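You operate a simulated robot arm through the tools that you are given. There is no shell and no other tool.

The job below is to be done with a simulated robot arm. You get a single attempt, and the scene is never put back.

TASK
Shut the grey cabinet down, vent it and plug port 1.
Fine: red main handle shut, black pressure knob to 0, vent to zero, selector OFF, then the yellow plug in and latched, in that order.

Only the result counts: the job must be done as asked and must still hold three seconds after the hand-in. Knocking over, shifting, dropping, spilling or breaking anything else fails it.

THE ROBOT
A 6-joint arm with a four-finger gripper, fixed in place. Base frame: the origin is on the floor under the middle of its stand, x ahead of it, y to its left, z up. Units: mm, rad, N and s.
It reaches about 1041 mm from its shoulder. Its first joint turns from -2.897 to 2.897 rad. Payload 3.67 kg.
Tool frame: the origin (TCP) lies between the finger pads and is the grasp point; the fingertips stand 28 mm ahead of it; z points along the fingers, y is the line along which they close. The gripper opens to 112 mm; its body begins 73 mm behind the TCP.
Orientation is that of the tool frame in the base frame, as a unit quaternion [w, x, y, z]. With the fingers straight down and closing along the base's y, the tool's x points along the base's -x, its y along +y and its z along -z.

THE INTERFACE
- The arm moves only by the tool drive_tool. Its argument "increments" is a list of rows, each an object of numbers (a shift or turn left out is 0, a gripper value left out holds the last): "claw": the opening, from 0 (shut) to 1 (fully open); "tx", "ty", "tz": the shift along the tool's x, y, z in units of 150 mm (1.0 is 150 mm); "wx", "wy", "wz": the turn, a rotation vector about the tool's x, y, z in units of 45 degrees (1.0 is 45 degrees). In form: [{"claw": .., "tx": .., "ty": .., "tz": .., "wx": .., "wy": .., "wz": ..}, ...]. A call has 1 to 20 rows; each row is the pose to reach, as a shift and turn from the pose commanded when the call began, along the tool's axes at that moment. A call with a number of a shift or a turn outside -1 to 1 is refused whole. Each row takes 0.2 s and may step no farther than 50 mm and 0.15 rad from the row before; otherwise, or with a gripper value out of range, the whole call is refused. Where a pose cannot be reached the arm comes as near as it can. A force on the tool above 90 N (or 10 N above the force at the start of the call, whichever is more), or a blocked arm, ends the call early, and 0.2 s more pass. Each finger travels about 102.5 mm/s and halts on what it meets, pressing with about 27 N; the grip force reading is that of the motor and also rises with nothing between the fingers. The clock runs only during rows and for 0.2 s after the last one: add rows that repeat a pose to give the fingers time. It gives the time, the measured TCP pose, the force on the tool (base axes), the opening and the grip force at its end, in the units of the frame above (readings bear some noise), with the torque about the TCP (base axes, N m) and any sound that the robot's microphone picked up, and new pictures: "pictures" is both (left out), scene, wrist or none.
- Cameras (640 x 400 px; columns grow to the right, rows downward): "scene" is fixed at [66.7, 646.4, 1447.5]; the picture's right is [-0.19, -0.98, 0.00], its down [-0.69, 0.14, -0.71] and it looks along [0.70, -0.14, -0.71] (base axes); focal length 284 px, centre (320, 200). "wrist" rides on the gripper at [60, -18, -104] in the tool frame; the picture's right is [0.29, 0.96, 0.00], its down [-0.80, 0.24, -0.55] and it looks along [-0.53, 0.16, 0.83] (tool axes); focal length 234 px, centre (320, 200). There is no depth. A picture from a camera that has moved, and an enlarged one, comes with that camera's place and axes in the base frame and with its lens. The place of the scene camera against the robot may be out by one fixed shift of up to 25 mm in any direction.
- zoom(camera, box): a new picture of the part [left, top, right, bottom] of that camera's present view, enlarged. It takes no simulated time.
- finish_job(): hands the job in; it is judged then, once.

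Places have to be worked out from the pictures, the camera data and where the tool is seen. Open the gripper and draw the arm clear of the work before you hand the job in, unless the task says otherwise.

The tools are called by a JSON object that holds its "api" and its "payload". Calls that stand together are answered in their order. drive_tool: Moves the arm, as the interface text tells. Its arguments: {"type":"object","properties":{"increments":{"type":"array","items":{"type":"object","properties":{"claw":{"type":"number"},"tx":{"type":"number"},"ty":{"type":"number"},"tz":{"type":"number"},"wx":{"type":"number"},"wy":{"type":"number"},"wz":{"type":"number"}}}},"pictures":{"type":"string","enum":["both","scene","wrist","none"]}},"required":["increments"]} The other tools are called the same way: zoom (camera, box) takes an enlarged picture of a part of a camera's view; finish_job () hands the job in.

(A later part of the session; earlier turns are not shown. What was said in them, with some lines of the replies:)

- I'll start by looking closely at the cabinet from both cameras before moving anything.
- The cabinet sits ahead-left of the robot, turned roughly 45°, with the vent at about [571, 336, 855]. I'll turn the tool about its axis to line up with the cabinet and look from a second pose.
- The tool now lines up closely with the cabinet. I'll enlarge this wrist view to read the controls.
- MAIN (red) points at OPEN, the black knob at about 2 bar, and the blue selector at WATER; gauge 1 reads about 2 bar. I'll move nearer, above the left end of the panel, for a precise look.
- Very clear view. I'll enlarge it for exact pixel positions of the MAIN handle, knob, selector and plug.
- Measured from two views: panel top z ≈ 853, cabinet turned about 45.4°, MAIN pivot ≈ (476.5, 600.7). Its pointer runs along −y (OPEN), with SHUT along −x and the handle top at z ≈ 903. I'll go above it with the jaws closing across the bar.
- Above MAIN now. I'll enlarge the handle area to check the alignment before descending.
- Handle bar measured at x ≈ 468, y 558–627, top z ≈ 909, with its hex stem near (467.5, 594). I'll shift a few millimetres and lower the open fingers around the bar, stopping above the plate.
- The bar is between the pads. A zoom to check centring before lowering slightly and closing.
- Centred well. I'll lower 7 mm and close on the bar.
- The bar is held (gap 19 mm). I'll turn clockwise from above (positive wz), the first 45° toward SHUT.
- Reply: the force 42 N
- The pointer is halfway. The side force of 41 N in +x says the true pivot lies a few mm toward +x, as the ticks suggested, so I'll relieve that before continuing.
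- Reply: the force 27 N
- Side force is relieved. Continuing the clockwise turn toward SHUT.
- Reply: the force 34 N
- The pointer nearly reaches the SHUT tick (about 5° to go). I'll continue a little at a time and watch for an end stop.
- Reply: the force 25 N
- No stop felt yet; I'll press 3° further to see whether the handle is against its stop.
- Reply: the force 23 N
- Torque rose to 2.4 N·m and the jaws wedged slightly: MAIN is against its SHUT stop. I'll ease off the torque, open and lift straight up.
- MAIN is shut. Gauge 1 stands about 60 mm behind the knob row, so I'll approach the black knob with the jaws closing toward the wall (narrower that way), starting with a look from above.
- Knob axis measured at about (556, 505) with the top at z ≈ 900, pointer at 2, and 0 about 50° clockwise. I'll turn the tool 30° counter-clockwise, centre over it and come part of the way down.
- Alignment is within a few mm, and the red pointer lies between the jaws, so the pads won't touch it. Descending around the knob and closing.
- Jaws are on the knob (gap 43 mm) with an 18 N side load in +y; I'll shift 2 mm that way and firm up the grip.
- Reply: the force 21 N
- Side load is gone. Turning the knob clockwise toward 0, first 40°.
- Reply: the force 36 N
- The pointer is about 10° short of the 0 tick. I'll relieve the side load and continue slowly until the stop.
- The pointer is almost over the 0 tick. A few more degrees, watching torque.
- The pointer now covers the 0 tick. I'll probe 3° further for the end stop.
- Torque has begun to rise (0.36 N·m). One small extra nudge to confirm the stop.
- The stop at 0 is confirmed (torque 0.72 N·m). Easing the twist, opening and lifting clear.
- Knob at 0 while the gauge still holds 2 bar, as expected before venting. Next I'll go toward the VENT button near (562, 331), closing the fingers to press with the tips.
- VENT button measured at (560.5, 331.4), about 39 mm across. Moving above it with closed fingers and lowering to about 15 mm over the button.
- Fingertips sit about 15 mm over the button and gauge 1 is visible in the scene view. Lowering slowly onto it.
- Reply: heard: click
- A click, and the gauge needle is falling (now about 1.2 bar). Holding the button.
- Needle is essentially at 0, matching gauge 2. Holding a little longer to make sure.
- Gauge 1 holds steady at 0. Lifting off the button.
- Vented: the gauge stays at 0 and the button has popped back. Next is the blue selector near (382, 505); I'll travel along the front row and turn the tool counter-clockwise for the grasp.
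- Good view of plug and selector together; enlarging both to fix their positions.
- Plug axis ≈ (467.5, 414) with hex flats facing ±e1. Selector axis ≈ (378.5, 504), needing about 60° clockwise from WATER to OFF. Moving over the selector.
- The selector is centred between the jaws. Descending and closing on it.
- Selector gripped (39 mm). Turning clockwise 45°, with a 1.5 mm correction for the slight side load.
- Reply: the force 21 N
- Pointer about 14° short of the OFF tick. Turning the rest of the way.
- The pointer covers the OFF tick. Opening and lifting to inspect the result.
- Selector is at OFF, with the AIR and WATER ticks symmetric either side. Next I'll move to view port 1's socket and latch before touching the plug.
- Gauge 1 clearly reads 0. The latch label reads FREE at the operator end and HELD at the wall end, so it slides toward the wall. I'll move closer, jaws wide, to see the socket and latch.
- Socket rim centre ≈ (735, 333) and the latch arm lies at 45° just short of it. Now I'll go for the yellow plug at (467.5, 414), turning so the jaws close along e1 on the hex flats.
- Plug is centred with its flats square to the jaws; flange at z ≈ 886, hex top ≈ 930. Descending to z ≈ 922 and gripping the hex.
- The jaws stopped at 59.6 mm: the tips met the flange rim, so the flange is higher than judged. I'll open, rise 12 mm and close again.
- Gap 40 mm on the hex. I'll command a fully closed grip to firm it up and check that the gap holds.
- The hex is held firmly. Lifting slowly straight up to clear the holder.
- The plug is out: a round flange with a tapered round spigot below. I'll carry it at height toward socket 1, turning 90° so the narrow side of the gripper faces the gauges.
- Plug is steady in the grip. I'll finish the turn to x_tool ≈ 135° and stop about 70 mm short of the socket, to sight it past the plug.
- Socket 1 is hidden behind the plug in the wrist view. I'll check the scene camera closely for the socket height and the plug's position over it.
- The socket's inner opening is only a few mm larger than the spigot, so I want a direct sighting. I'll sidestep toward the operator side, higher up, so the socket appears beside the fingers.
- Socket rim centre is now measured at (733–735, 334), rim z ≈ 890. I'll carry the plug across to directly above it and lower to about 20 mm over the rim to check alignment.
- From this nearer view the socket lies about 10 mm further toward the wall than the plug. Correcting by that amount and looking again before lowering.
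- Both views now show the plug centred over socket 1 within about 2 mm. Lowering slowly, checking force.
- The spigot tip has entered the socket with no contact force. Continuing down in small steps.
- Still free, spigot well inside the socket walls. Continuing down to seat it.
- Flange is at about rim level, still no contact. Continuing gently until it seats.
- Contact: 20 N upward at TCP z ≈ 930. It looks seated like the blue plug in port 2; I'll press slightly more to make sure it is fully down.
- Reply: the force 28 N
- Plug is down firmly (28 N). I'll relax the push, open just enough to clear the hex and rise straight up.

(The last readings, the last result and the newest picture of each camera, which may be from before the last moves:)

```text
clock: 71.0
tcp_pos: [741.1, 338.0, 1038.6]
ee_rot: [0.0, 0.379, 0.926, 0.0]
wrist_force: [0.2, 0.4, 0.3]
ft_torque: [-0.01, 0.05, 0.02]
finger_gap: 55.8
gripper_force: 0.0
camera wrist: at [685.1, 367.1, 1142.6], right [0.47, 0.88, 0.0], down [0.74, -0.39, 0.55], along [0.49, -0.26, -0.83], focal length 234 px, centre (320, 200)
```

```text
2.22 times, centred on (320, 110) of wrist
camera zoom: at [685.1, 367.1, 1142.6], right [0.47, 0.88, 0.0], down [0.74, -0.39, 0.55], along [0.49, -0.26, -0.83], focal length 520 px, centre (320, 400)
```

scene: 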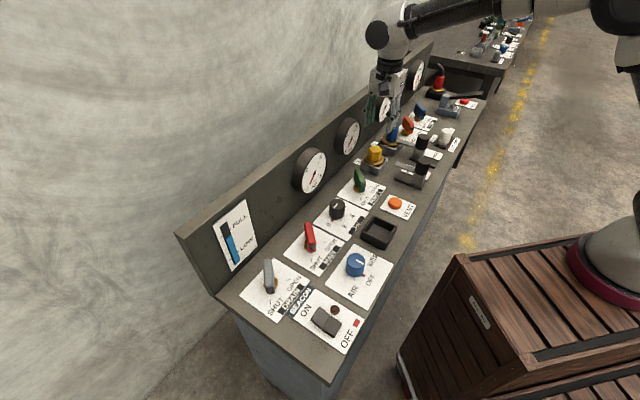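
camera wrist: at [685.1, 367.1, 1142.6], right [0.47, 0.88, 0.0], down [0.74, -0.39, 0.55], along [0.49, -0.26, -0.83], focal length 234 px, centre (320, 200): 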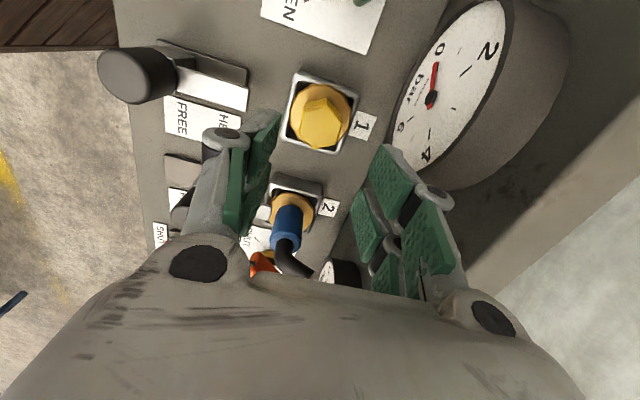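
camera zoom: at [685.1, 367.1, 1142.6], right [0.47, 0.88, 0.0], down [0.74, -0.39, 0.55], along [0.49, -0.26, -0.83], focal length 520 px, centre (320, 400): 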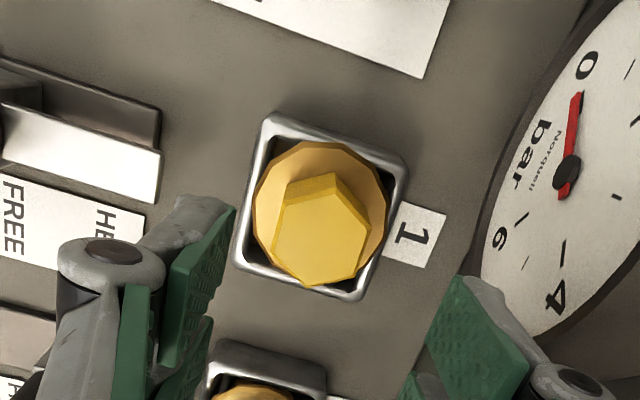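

The plug sits upright and centred in socket 1, just like the blue one in port 2. Now the latch: moving back above its black knob, near (636, 234).

{"api": "drive_tool", "payload": {"increments": [{"ty": -0.25, "claw": 0.6}, {"ty": -0.5, "claw": 0.7}, {"ty": -0.75}, {"ty": -0.985}, {"ty": -0.985, "tz": 0.1}], "pictures": "both"}}

{"api": "zoom", "payload": {"camera": "wrist", "box": [220, 40, 420, 200]}}

{"api": "zoom", "payload": {"camera": "scene", "box": [350, 110, 440, 200]}}

```text
clock: 72.2
tcp_pos: [637.3, 233.0, 1023.5]
ee_rot: [0.0, 0.379, 0.925, 0.0]
wrist_force: [0.4, 0.4, 0.5]
ft_torque: [0.0, 0.01, 0.02]
finger_gap: 78.3
gripper_force: 0.1
camera wrist: at [581.9, 262.8, 1128.2], right [0.47, 0.88, 0.0], down [0.74, -0.39, 0.55], along [0.49, -0.26, -0.83], focal length 234 px, centre (320, 200)
```

scene: 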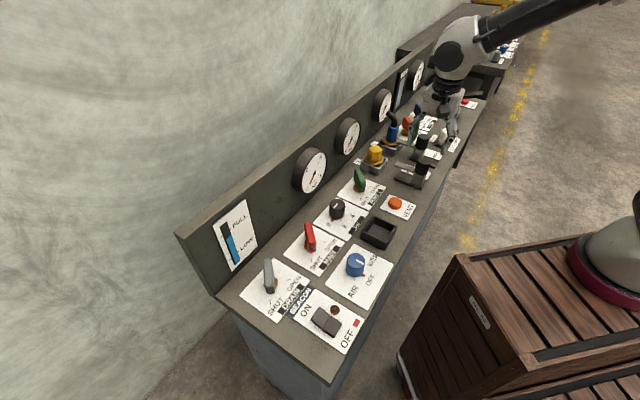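
wrist: 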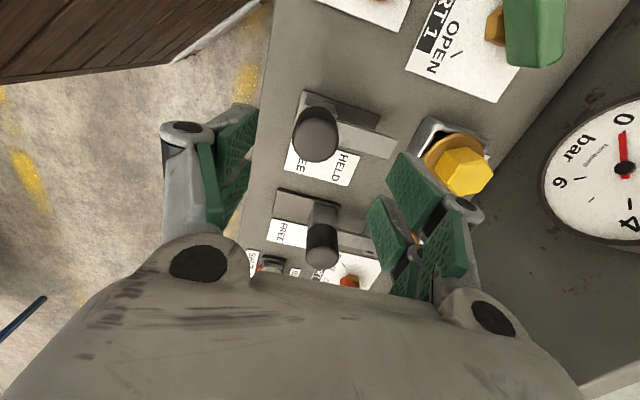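

```text
2.50 times, centred on (320, 120) of wrist
camera zoom: at [581.9, 262.8, 1128.2], right [0.47, 0.88, 0.0], down [0.74, -0.39, 0.55], along [0.49, -0.26, -0.83], focal length 585 px, centre (320, 400)
```

zoom: 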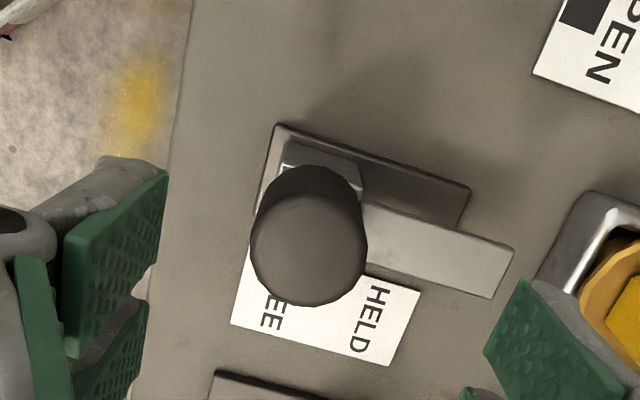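

```text
4.44 times, centred on (395, 155) of scene
camera zoom: at [66.7, 646.4, 1447.5], right [-0.19, -0.98, 0.0], down [-0.69, 0.14, -0.71], along [0.7, -0.14, -0.71], focal length 1264 px, centre (-13, 400)
```

zoom: 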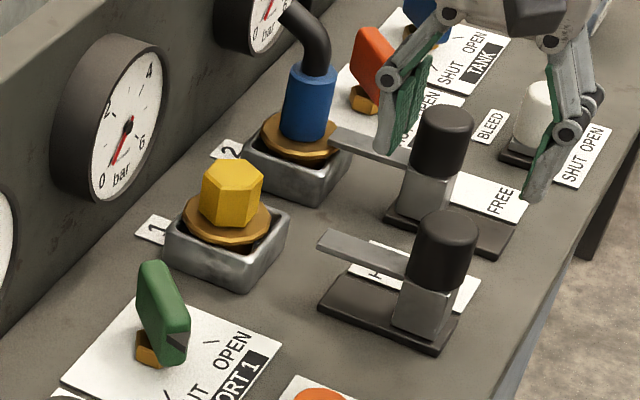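

Latch knob measured at (635.7, 230), about 37 mm wide, top z ≈ 945. Lowering the jaws around it (one pad each on the operator and wall sides) and closing.

{"api": "drive_tool", "payload": {"increments": [{"tx": -0.007, "ty": -0.0225, "tz": 0.2, "claw": 0.7}, {"tx": -0.007, "ty": -0.0225, "tz": 0.4}, {"tx": -0.007, "ty": -0.0225, "tz": 0.555}, {"tx": -0.007, "ty": -0.0225, "tz": 0.555, "claw": 0.5}, {"tx": -0.007, "ty": -0.0225, "tz": 0.555, "claw": 0.35}, {"tx": -0.007, "ty": -0.0225, "tz": 0.555, "claw": 0.2}, {"tx": -0.007, "ty": -0.0225, "tz": 0.555, "claw": 0.2}], "pictures": "both"}}

{"api": "zoom", "payload": {"camera": "scene", "box": [350, 110, 440, 200]}}

```text
clock: 73.8
tcp_pos: [635.6, 231.5, 940.6]
ee_rot: [0.0, 0.379, 0.925, 0.0]
wrist_force: [9.3, 5.8, -2.3]
ft_torque: [0.23, -0.48, 0.15]
finger_gap: 35.9
gripper_force: 45.3
camera wrist: at [579.8, 260.0, 1044.7], right [0.47, 0.89, 0.0], down [0.74, -0.39, 0.55], along [0.49, -0.26, -0.83], focal length 234 px, centre (320, 200)
```

scene: 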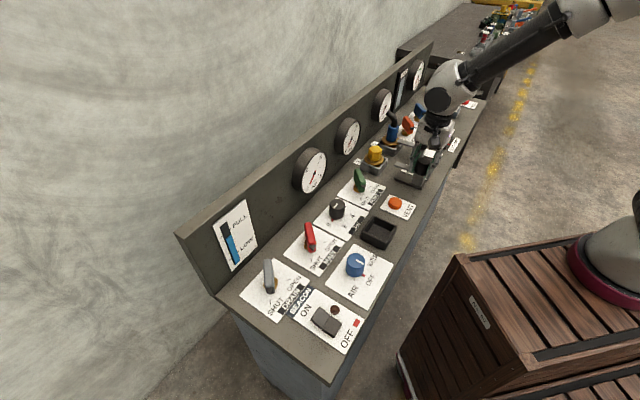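
wrist: 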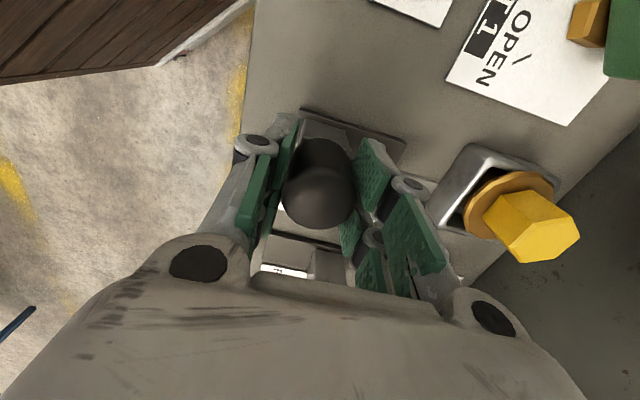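

```text
4.44 times, centred on (395, 155) of scene
camera zoom: at [66.7, 646.4, 1447.5], right [-0.19, -0.98, 0.0], down [-0.69, 0.14, -0.71], along [0.7, -0.14, -0.71], focal length 1264 px, centre (-13, 400)
```

zoom: 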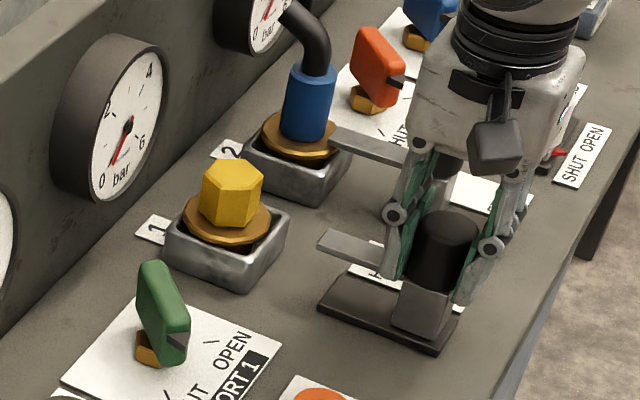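

Knob gripped. Sliding it toward the wall (HELD), first 20 mm.

{"api": "drive_tool", "payload": {"increments": [{"ty": 0.03, "claw": 0.2}, {"ty": 0.06}, {"ty": 0.1}, {"ty": 0.135}], "pictures": "scene"}}

{"api": "zoom", "payload": {"camera": "scene", "box": [350, 110, 440, 200]}}

```text
clock: 74.8
tcp_pos: [650.1, 244.3, 941.4]
ee_rot: [-0.001, 0.379, 0.925, -0.001]
wrist_force: [0.4, -1.7, -17.9]
ft_torque: [0.06, -0.12, -0.02]
finger_gap: 35.7
gripper_force: 44.6
```

scene: 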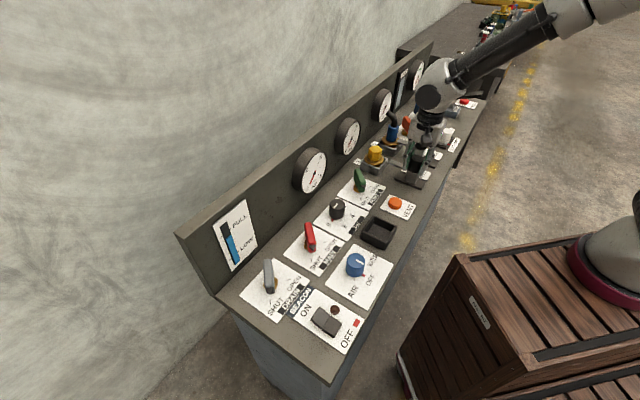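

```text
4.44 times, centred on (395, 155) of scene
camera zoom: at [66.7, 646.4, 1447.5], right [-0.19, -0.98, 0.0], down [-0.69, 0.14, -0.71], along [0.7, -0.14, -0.71], focal length 1264 px, centre (-13, 400)
```

zoom: 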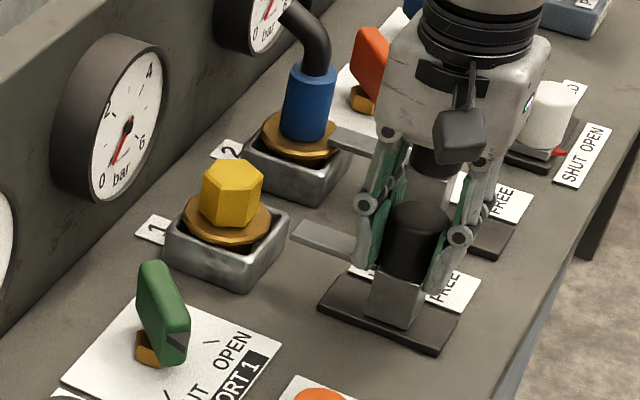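

It slides freely and the FREE label is being uncovered. Continuing another 15 mm.

{"api": "drive_tool", "payload": {"increments": [{"ty": 0.03, "claw": 0.2}, {"ty": 0.06}, {"ty": 0.1}], "pictures": "scene"}}

{"api": "zoom", "payload": {"camera": "scene", "box": [350, 110, 440, 200]}}

```text
clock: 75.6
tcp_pos: [660.3, 255.1, 942.2]
ee_rot: [-0.001, 0.38, 0.925, -0.001]
wrist_force: [2.7, -2.3, -25.8]
ft_torque: [0.15, 0.03, 0.02]
finger_gap: 35.0
gripper_force: 45.1
```

scene: 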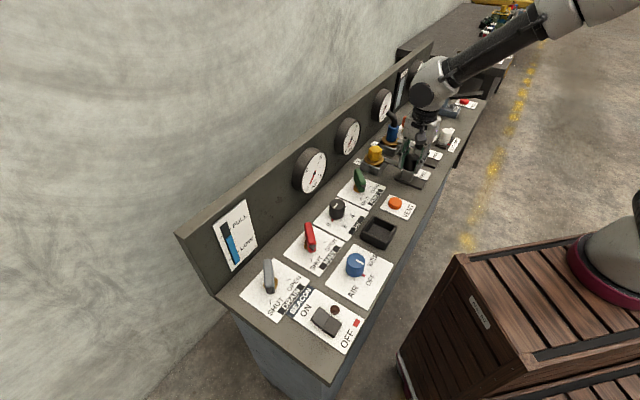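

```text
4.44 times, centred on (395, 155) of scene
camera zoom: at [66.7, 646.4, 1447.5], right [-0.19, -0.98, 0.0], down [-0.69, 0.14, -0.71], along [0.7, -0.14, -0.71], focal length 1264 px, centre (-13, 400)
```

zoom: 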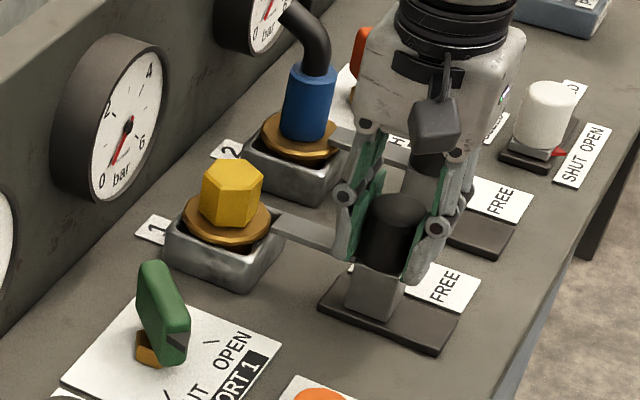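

The arm tip has reached the socket edge. Zooming to make sure it passes over the flange before sliding on.

{"api": "zoom", "payload": {"camera": "scene", "box": [355, 130, 405, 180]}}

{"api": "zoom", "payload": {"camera": "wrist", "box": [300, 60, 540, 260]}}

```text
8.00 times, centred on (380, 155) of scene
camera zoom: at [66.7, 646.4, 1447.5], right [-0.19, -0.98, 0.0], down [-0.69, 0.14, -0.71], along [0.7, -0.14, -0.71], focal length 2275 px, centre (-160, 560)
```

zoom: 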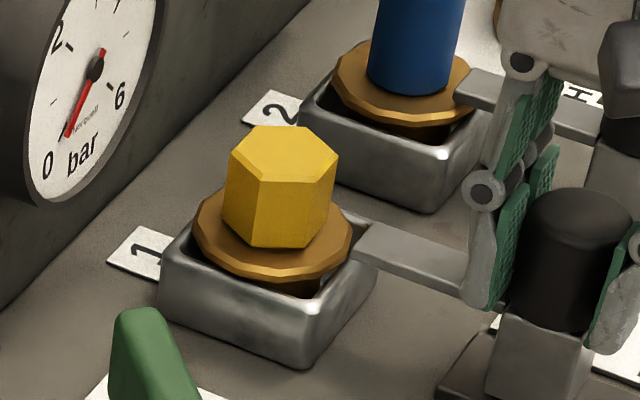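

```text
2.00 times, centred on (420, 160) of wrist
camera zoom: at [604.8, 283.9, 1045.5], right [0.47, 0.88, 0.0], down [0.74, -0.39, 0.55], along [0.49, -0.26, -0.83], focal length 468 px, centre (120, 280)
```

zoom: 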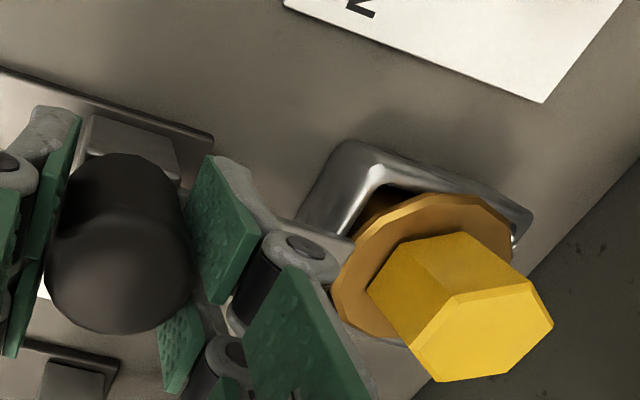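

The yellow flange sits at the same height relative to its rim as the blue one, and the arm needs about 13 mm more to match port 2's latched position. Sliding on slowly.

{"api": "drive_tool", "payload": {"increments": [{"ty": 0.015, "tz": 0.007, "claw": 0.2}, {"ty": 0.03, "tz": 0.007}, {"ty": 0.05, "tz": 0.007}], "pictures": "scene"}}

{"api": "zoom", "payload": {"camera": "scene", "box": [355, 130, 405, 180]}}

```text
clock: 76.4
tcp_pos: [666.6, 261.0, 941.9]
ee_rot: [0.001, 0.379, 0.925, 0.0]
wrist_force: [4.2, -0.1, -10.4]
ft_torque: [0.15, -0.05, 0.02]
finger_gap: 35.5
gripper_force: 44.9
```

scene: 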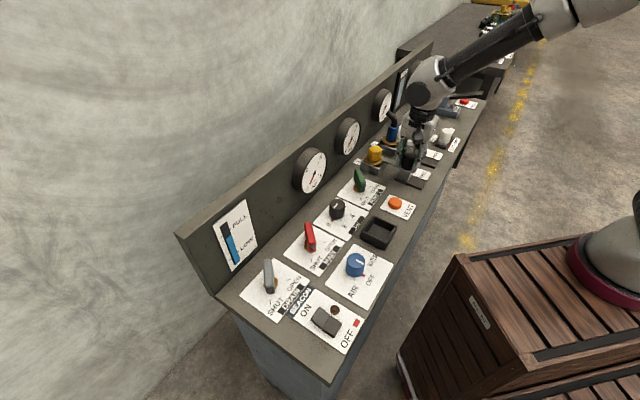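

```text
8.00 times, centred on (380, 155) of scene
camera zoom: at [66.7, 646.4, 1447.5], right [-0.19, -0.98, 0.0], down [-0.69, 0.14, -0.71], along [0.7, -0.14, -0.71], focal length 2275 px, centre (-160, 560)
```

zoom: 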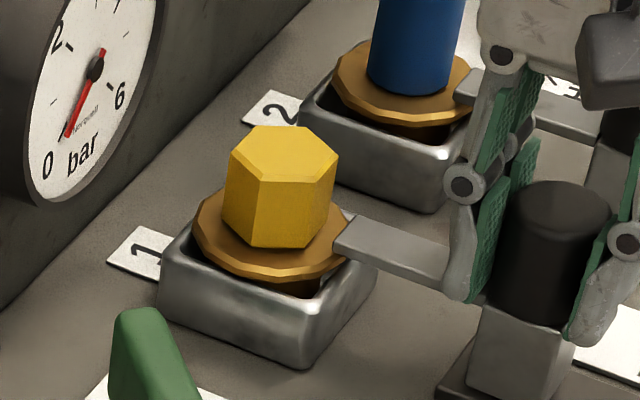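

The arm tip now overlaps the flange without disturbing the plug. A few more mm toward the HELD stop.

{"api": "drive_tool", "payload": {"increments": [{"ty": 0.015, "claw": 0.2}, {"ty": 0.03}, {"ty": 0.04}], "pictures": "scene"}}

{"api": "zoom", "payload": {"camera": "scene", "box": [355, 130, 405, 180]}}

```text
clock: 77.2
tcp_pos: [668.5, 263.5, 941.1]
ee_rot: [-0.001, 0.379, 0.925, -0.001]
wrist_force: [-11.4, -15.2, 7.6]
ft_torque: [-0.66, 0.15, -0.15]
finger_gap: 35.6
gripper_force: 45.3
```

scene: 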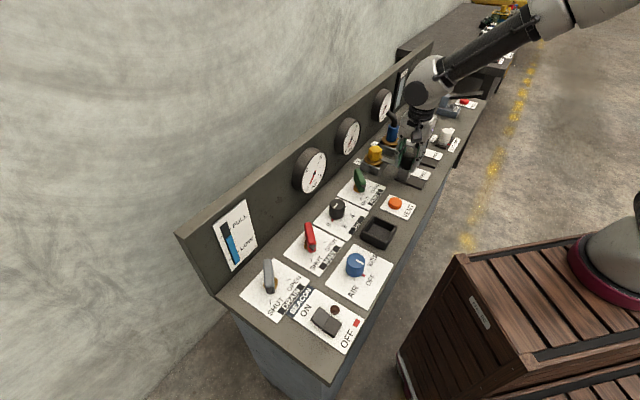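

```text
8.00 times, centred on (380, 155) of scene
camera zoom: at [66.7, 646.4, 1447.5], right [-0.19, -0.98, 0.0], down [-0.69, 0.14, -0.71], along [0.7, -0.14, -0.71], focal length 2275 px, centre (-160, 560)
```

zoom: 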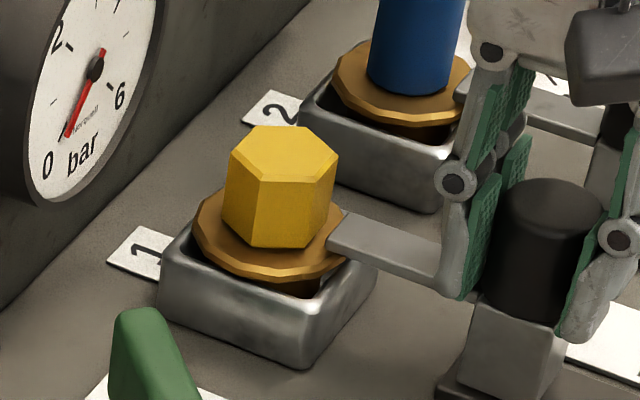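

Resistance of about 19 N against n and little further motion: the latch is at its stop, the same overlap as port 2. One small extra push to confirm.

{"api": "drive_tool", "payload": {"increments": [{"ty": 0.01, "claw": 0.2}, {"ty": 0.018}, {"ty": 0.018}], "pictures": "wrist"}}

```text
clock: 78.0
tcp_pos: [669.3, 263.2, 941.7]
ee_rot: [-0.001, 0.38, 0.925, -0.003]
wrist_force: [-31.0, -38.5, 11.6]
ft_torque: [-0.96, 0.65, -0.33]
finger_gap: 35.4
gripper_force: 44.9
camera wrist: at [613.3, 292.2, 1045.5], right [0.47, 0.88, -0.01], down [0.74, -0.39, 0.55], along [0.49, -0.26, -0.83], focal length 234 px, centre (320, 200)
```

wrist: 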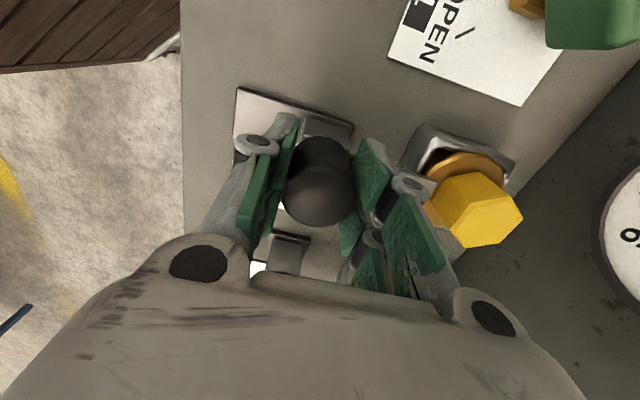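

Stop confirmed (50 N with no movement). I'll ease off the push, open the jaws modestly, and lift away.

{"api": "drive_tool", "payload": {"increments": [{"ty": -0.015, "claw": 0.2}, {"ty": -0.028, "claw": 0.2}, {"ty": -0.028, "claw": 0.4}, {"ty": -0.028, "claw": 0.5}, {"ty": -0.028, "claw": 0.5}, {"ty": -0.028, "tz": -0.2, "claw": 0.5}, {"ty": -0.028, "tz": -0.45}, {"ty": -0.028, "tz": -0.75}], "pictures": "both"}}

{"api": "zoom", "payload": {"camera": "scene", "box": [350, 110, 440, 200]}}

{"api": "zoom", "payload": {"camera": "wrist", "box": [240, 40, 480, 220]}}

```text
clock: 79.8
tcp_pos: [667.8, 264.8, 1052.9]
ee_rot: [0.0, 0.379, 0.925, 0.0]
wrist_force: [0.2, 0.2, -0.1]
ft_torque: [0.0, 0.04, 0.02]
finger_gap: 56.1
gripper_force: 0.1
camera wrist: at [613.0, 292.8, 1158.0], right [0.47, 0.88, 0.0], down [0.74, -0.39, 0.55], along [0.49, -0.26, -0.83], focal length 234 px, centre (320, 200)
```

scene: 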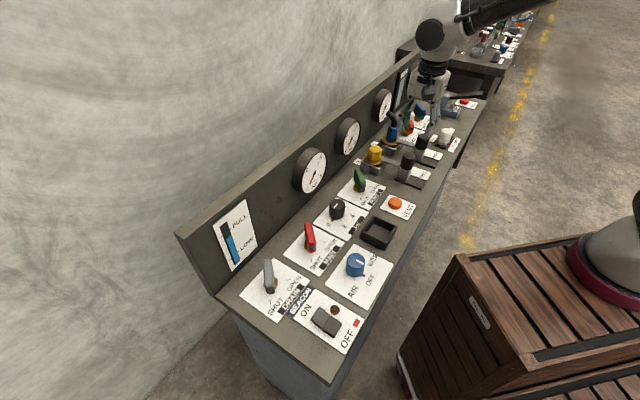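
wrist: 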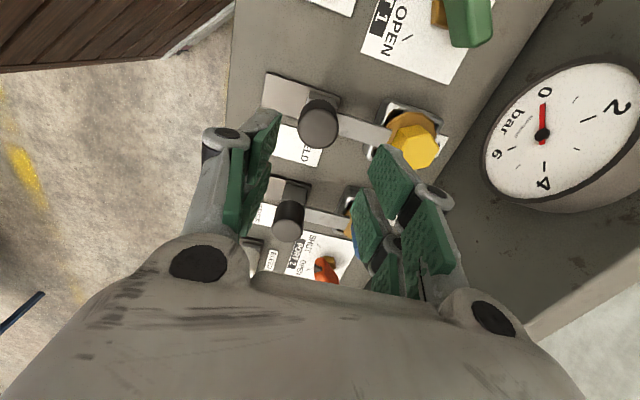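

```text
4.44 times, centred on (395, 155) of scene
camera zoom: at [66.7, 646.4, 1447.5], right [-0.19, -0.98, 0.0], down [-0.69, 0.14, -0.71], along [0.7, -0.14, -0.71], focal length 1264 px, centre (-13, 400)
```

zoom: 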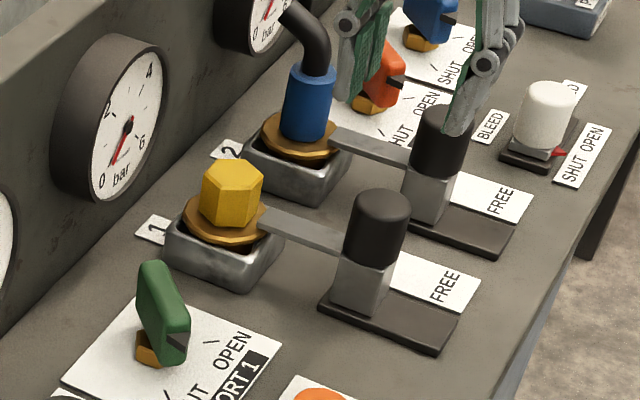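

```text
2.22 times, centred on (360, 130) of wrist
camera zoom: at [613.0, 292.8, 1158.0], right [0.47, 0.88, 0.0], down [0.74, -0.39, 0.55], along [0.49, -0.26, -0.83], focal length 520 px, centre (231, 356)
```

zoom: 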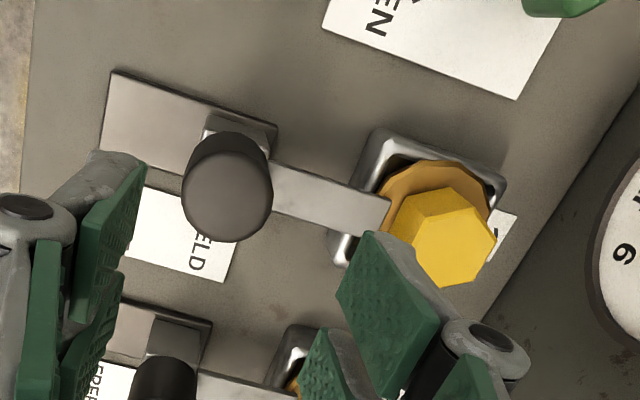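

The latch now matches port 2's held position. I'll draw the arm up and back, clear of the cabinet, with the gripper open, then verify every control.

{"api": "drive_tool", "payload": {"increments": [{"tz": -0.25, "claw": 0.5}, {"tz": -0.5, "claw": 0.7}, {"tz": -0.75, "claw": 1.0}, {"tz": -0.8, "ty": -0.25, "claw": 1.0}, {"tz": -0.8, "ty": -0.5}, {"tz": -0.8, "ty": -0.75}, {"tz": -0.8, "ty": -1.0}], "pictures": "both"}}

{"api": "zoom", "payload": {"camera": "scene", "box": [240, 140, 400, 300]}}

{"api": "zoom", "payload": {"camera": "scene", "box": [340, 100, 460, 220]}}

```text
clock: 81.4
tcp_pos: [564.1, 156.5, 1172.8]
ee_rot: [0.0, 0.379, 0.925, 0.0]
wrist_force: [0.1, 0.4, 0.4]
ft_torque: [-0.06, 0.02, -0.03]
finger_gap: 111.8
gripper_force: 0.1
camera wrist: at [508.7, 184.6, 1276.8], right [0.47, 0.89, 0.0], down [0.74, -0.39, 0.55], along [0.49, -0.26, -0.83], focal length 234 px, centre (320, 200)
```

scene: 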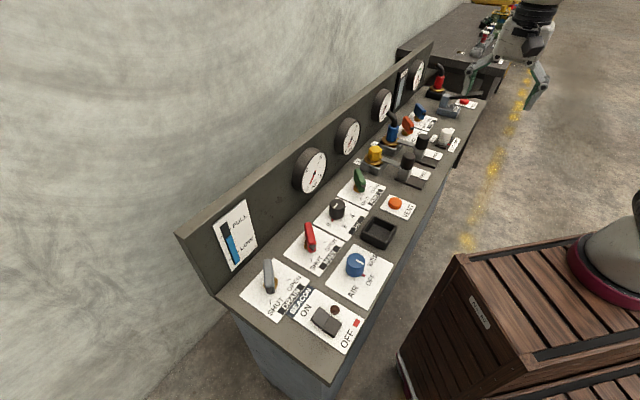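
wrist: 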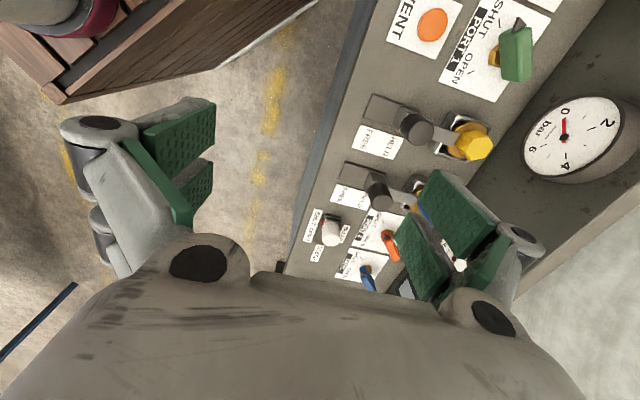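

```text
2.50 times, centred on (320, 220) of scene
camera zoom: at [66.7, 646.4, 1447.5], right [-0.19, -0.98, 0.0], down [-0.69, 0.14, -0.71], along [0.7, -0.14, -0.71], focal length 711 px, centre (320, 150)
```

zoom: 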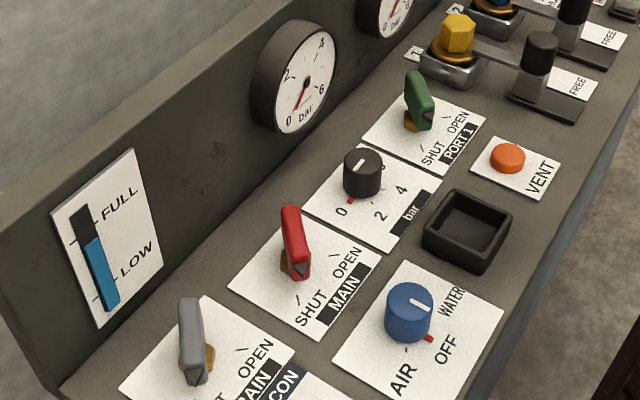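

```text
3.33 times, centred on (400, 160) of scene
camera zoom: at [66.7, 646.4, 1447.5], right [-0.19, -0.98, 0.0], down [-0.69, 0.14, -0.71], along [0.7, -0.14, -0.71], focal length 948 px, centre (53, 333)
```

zoom: 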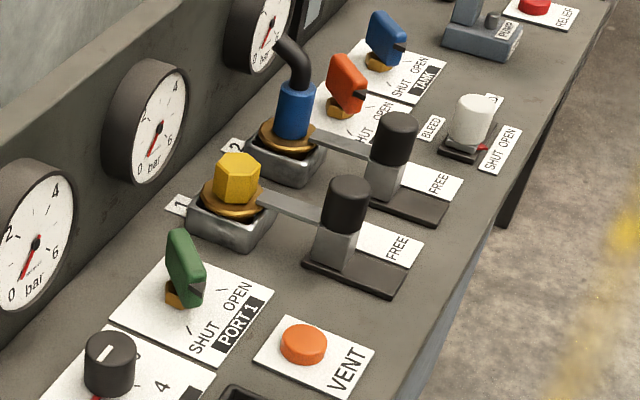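

Everything checks out: MAIN at SHUT, knob at 0, gauge 1 at 0, selector at OFF, and the yellow plug in port 1 with the latch over its flange at HELD. The other controls look unchanged and the arm is clear with the gripper open, so I'm handing in.

{"api": "finish_job", "payload": {}}

```text
The job is handed in.
```

The grey cabinet is shut down and vented, and port 1 is plugged and latched. I did the steps in the order you gave and have handed the job in; no verdict has come back yet.

1. **Red main handle:** turned to SHUT, up against its stop.
2. **Black pressure knob:** turned from 2 bar to its stop at 0.
3. **Vent:** button held for about 5 seconds. Gauge 1 fell from 2 bar to 0 and stayed there after release.
4. **Selector:** turned from WATER to OFF. I felt no stop or detent there, so this rests on its pointer lining up with the OFF tick.
5. **Yellow plug:** pressed into port 1 until it was fully down. The latch is slid to its stop at HELD, over the plug's flange, the same as on port 2.

When first gripping the plug, the fingers closed on its flange. I opened, raised them and regripped on the hex, and saw no damage. In the final pictures the other controls looked unchanged. The arm is clear of the cabinet with the gripper open.
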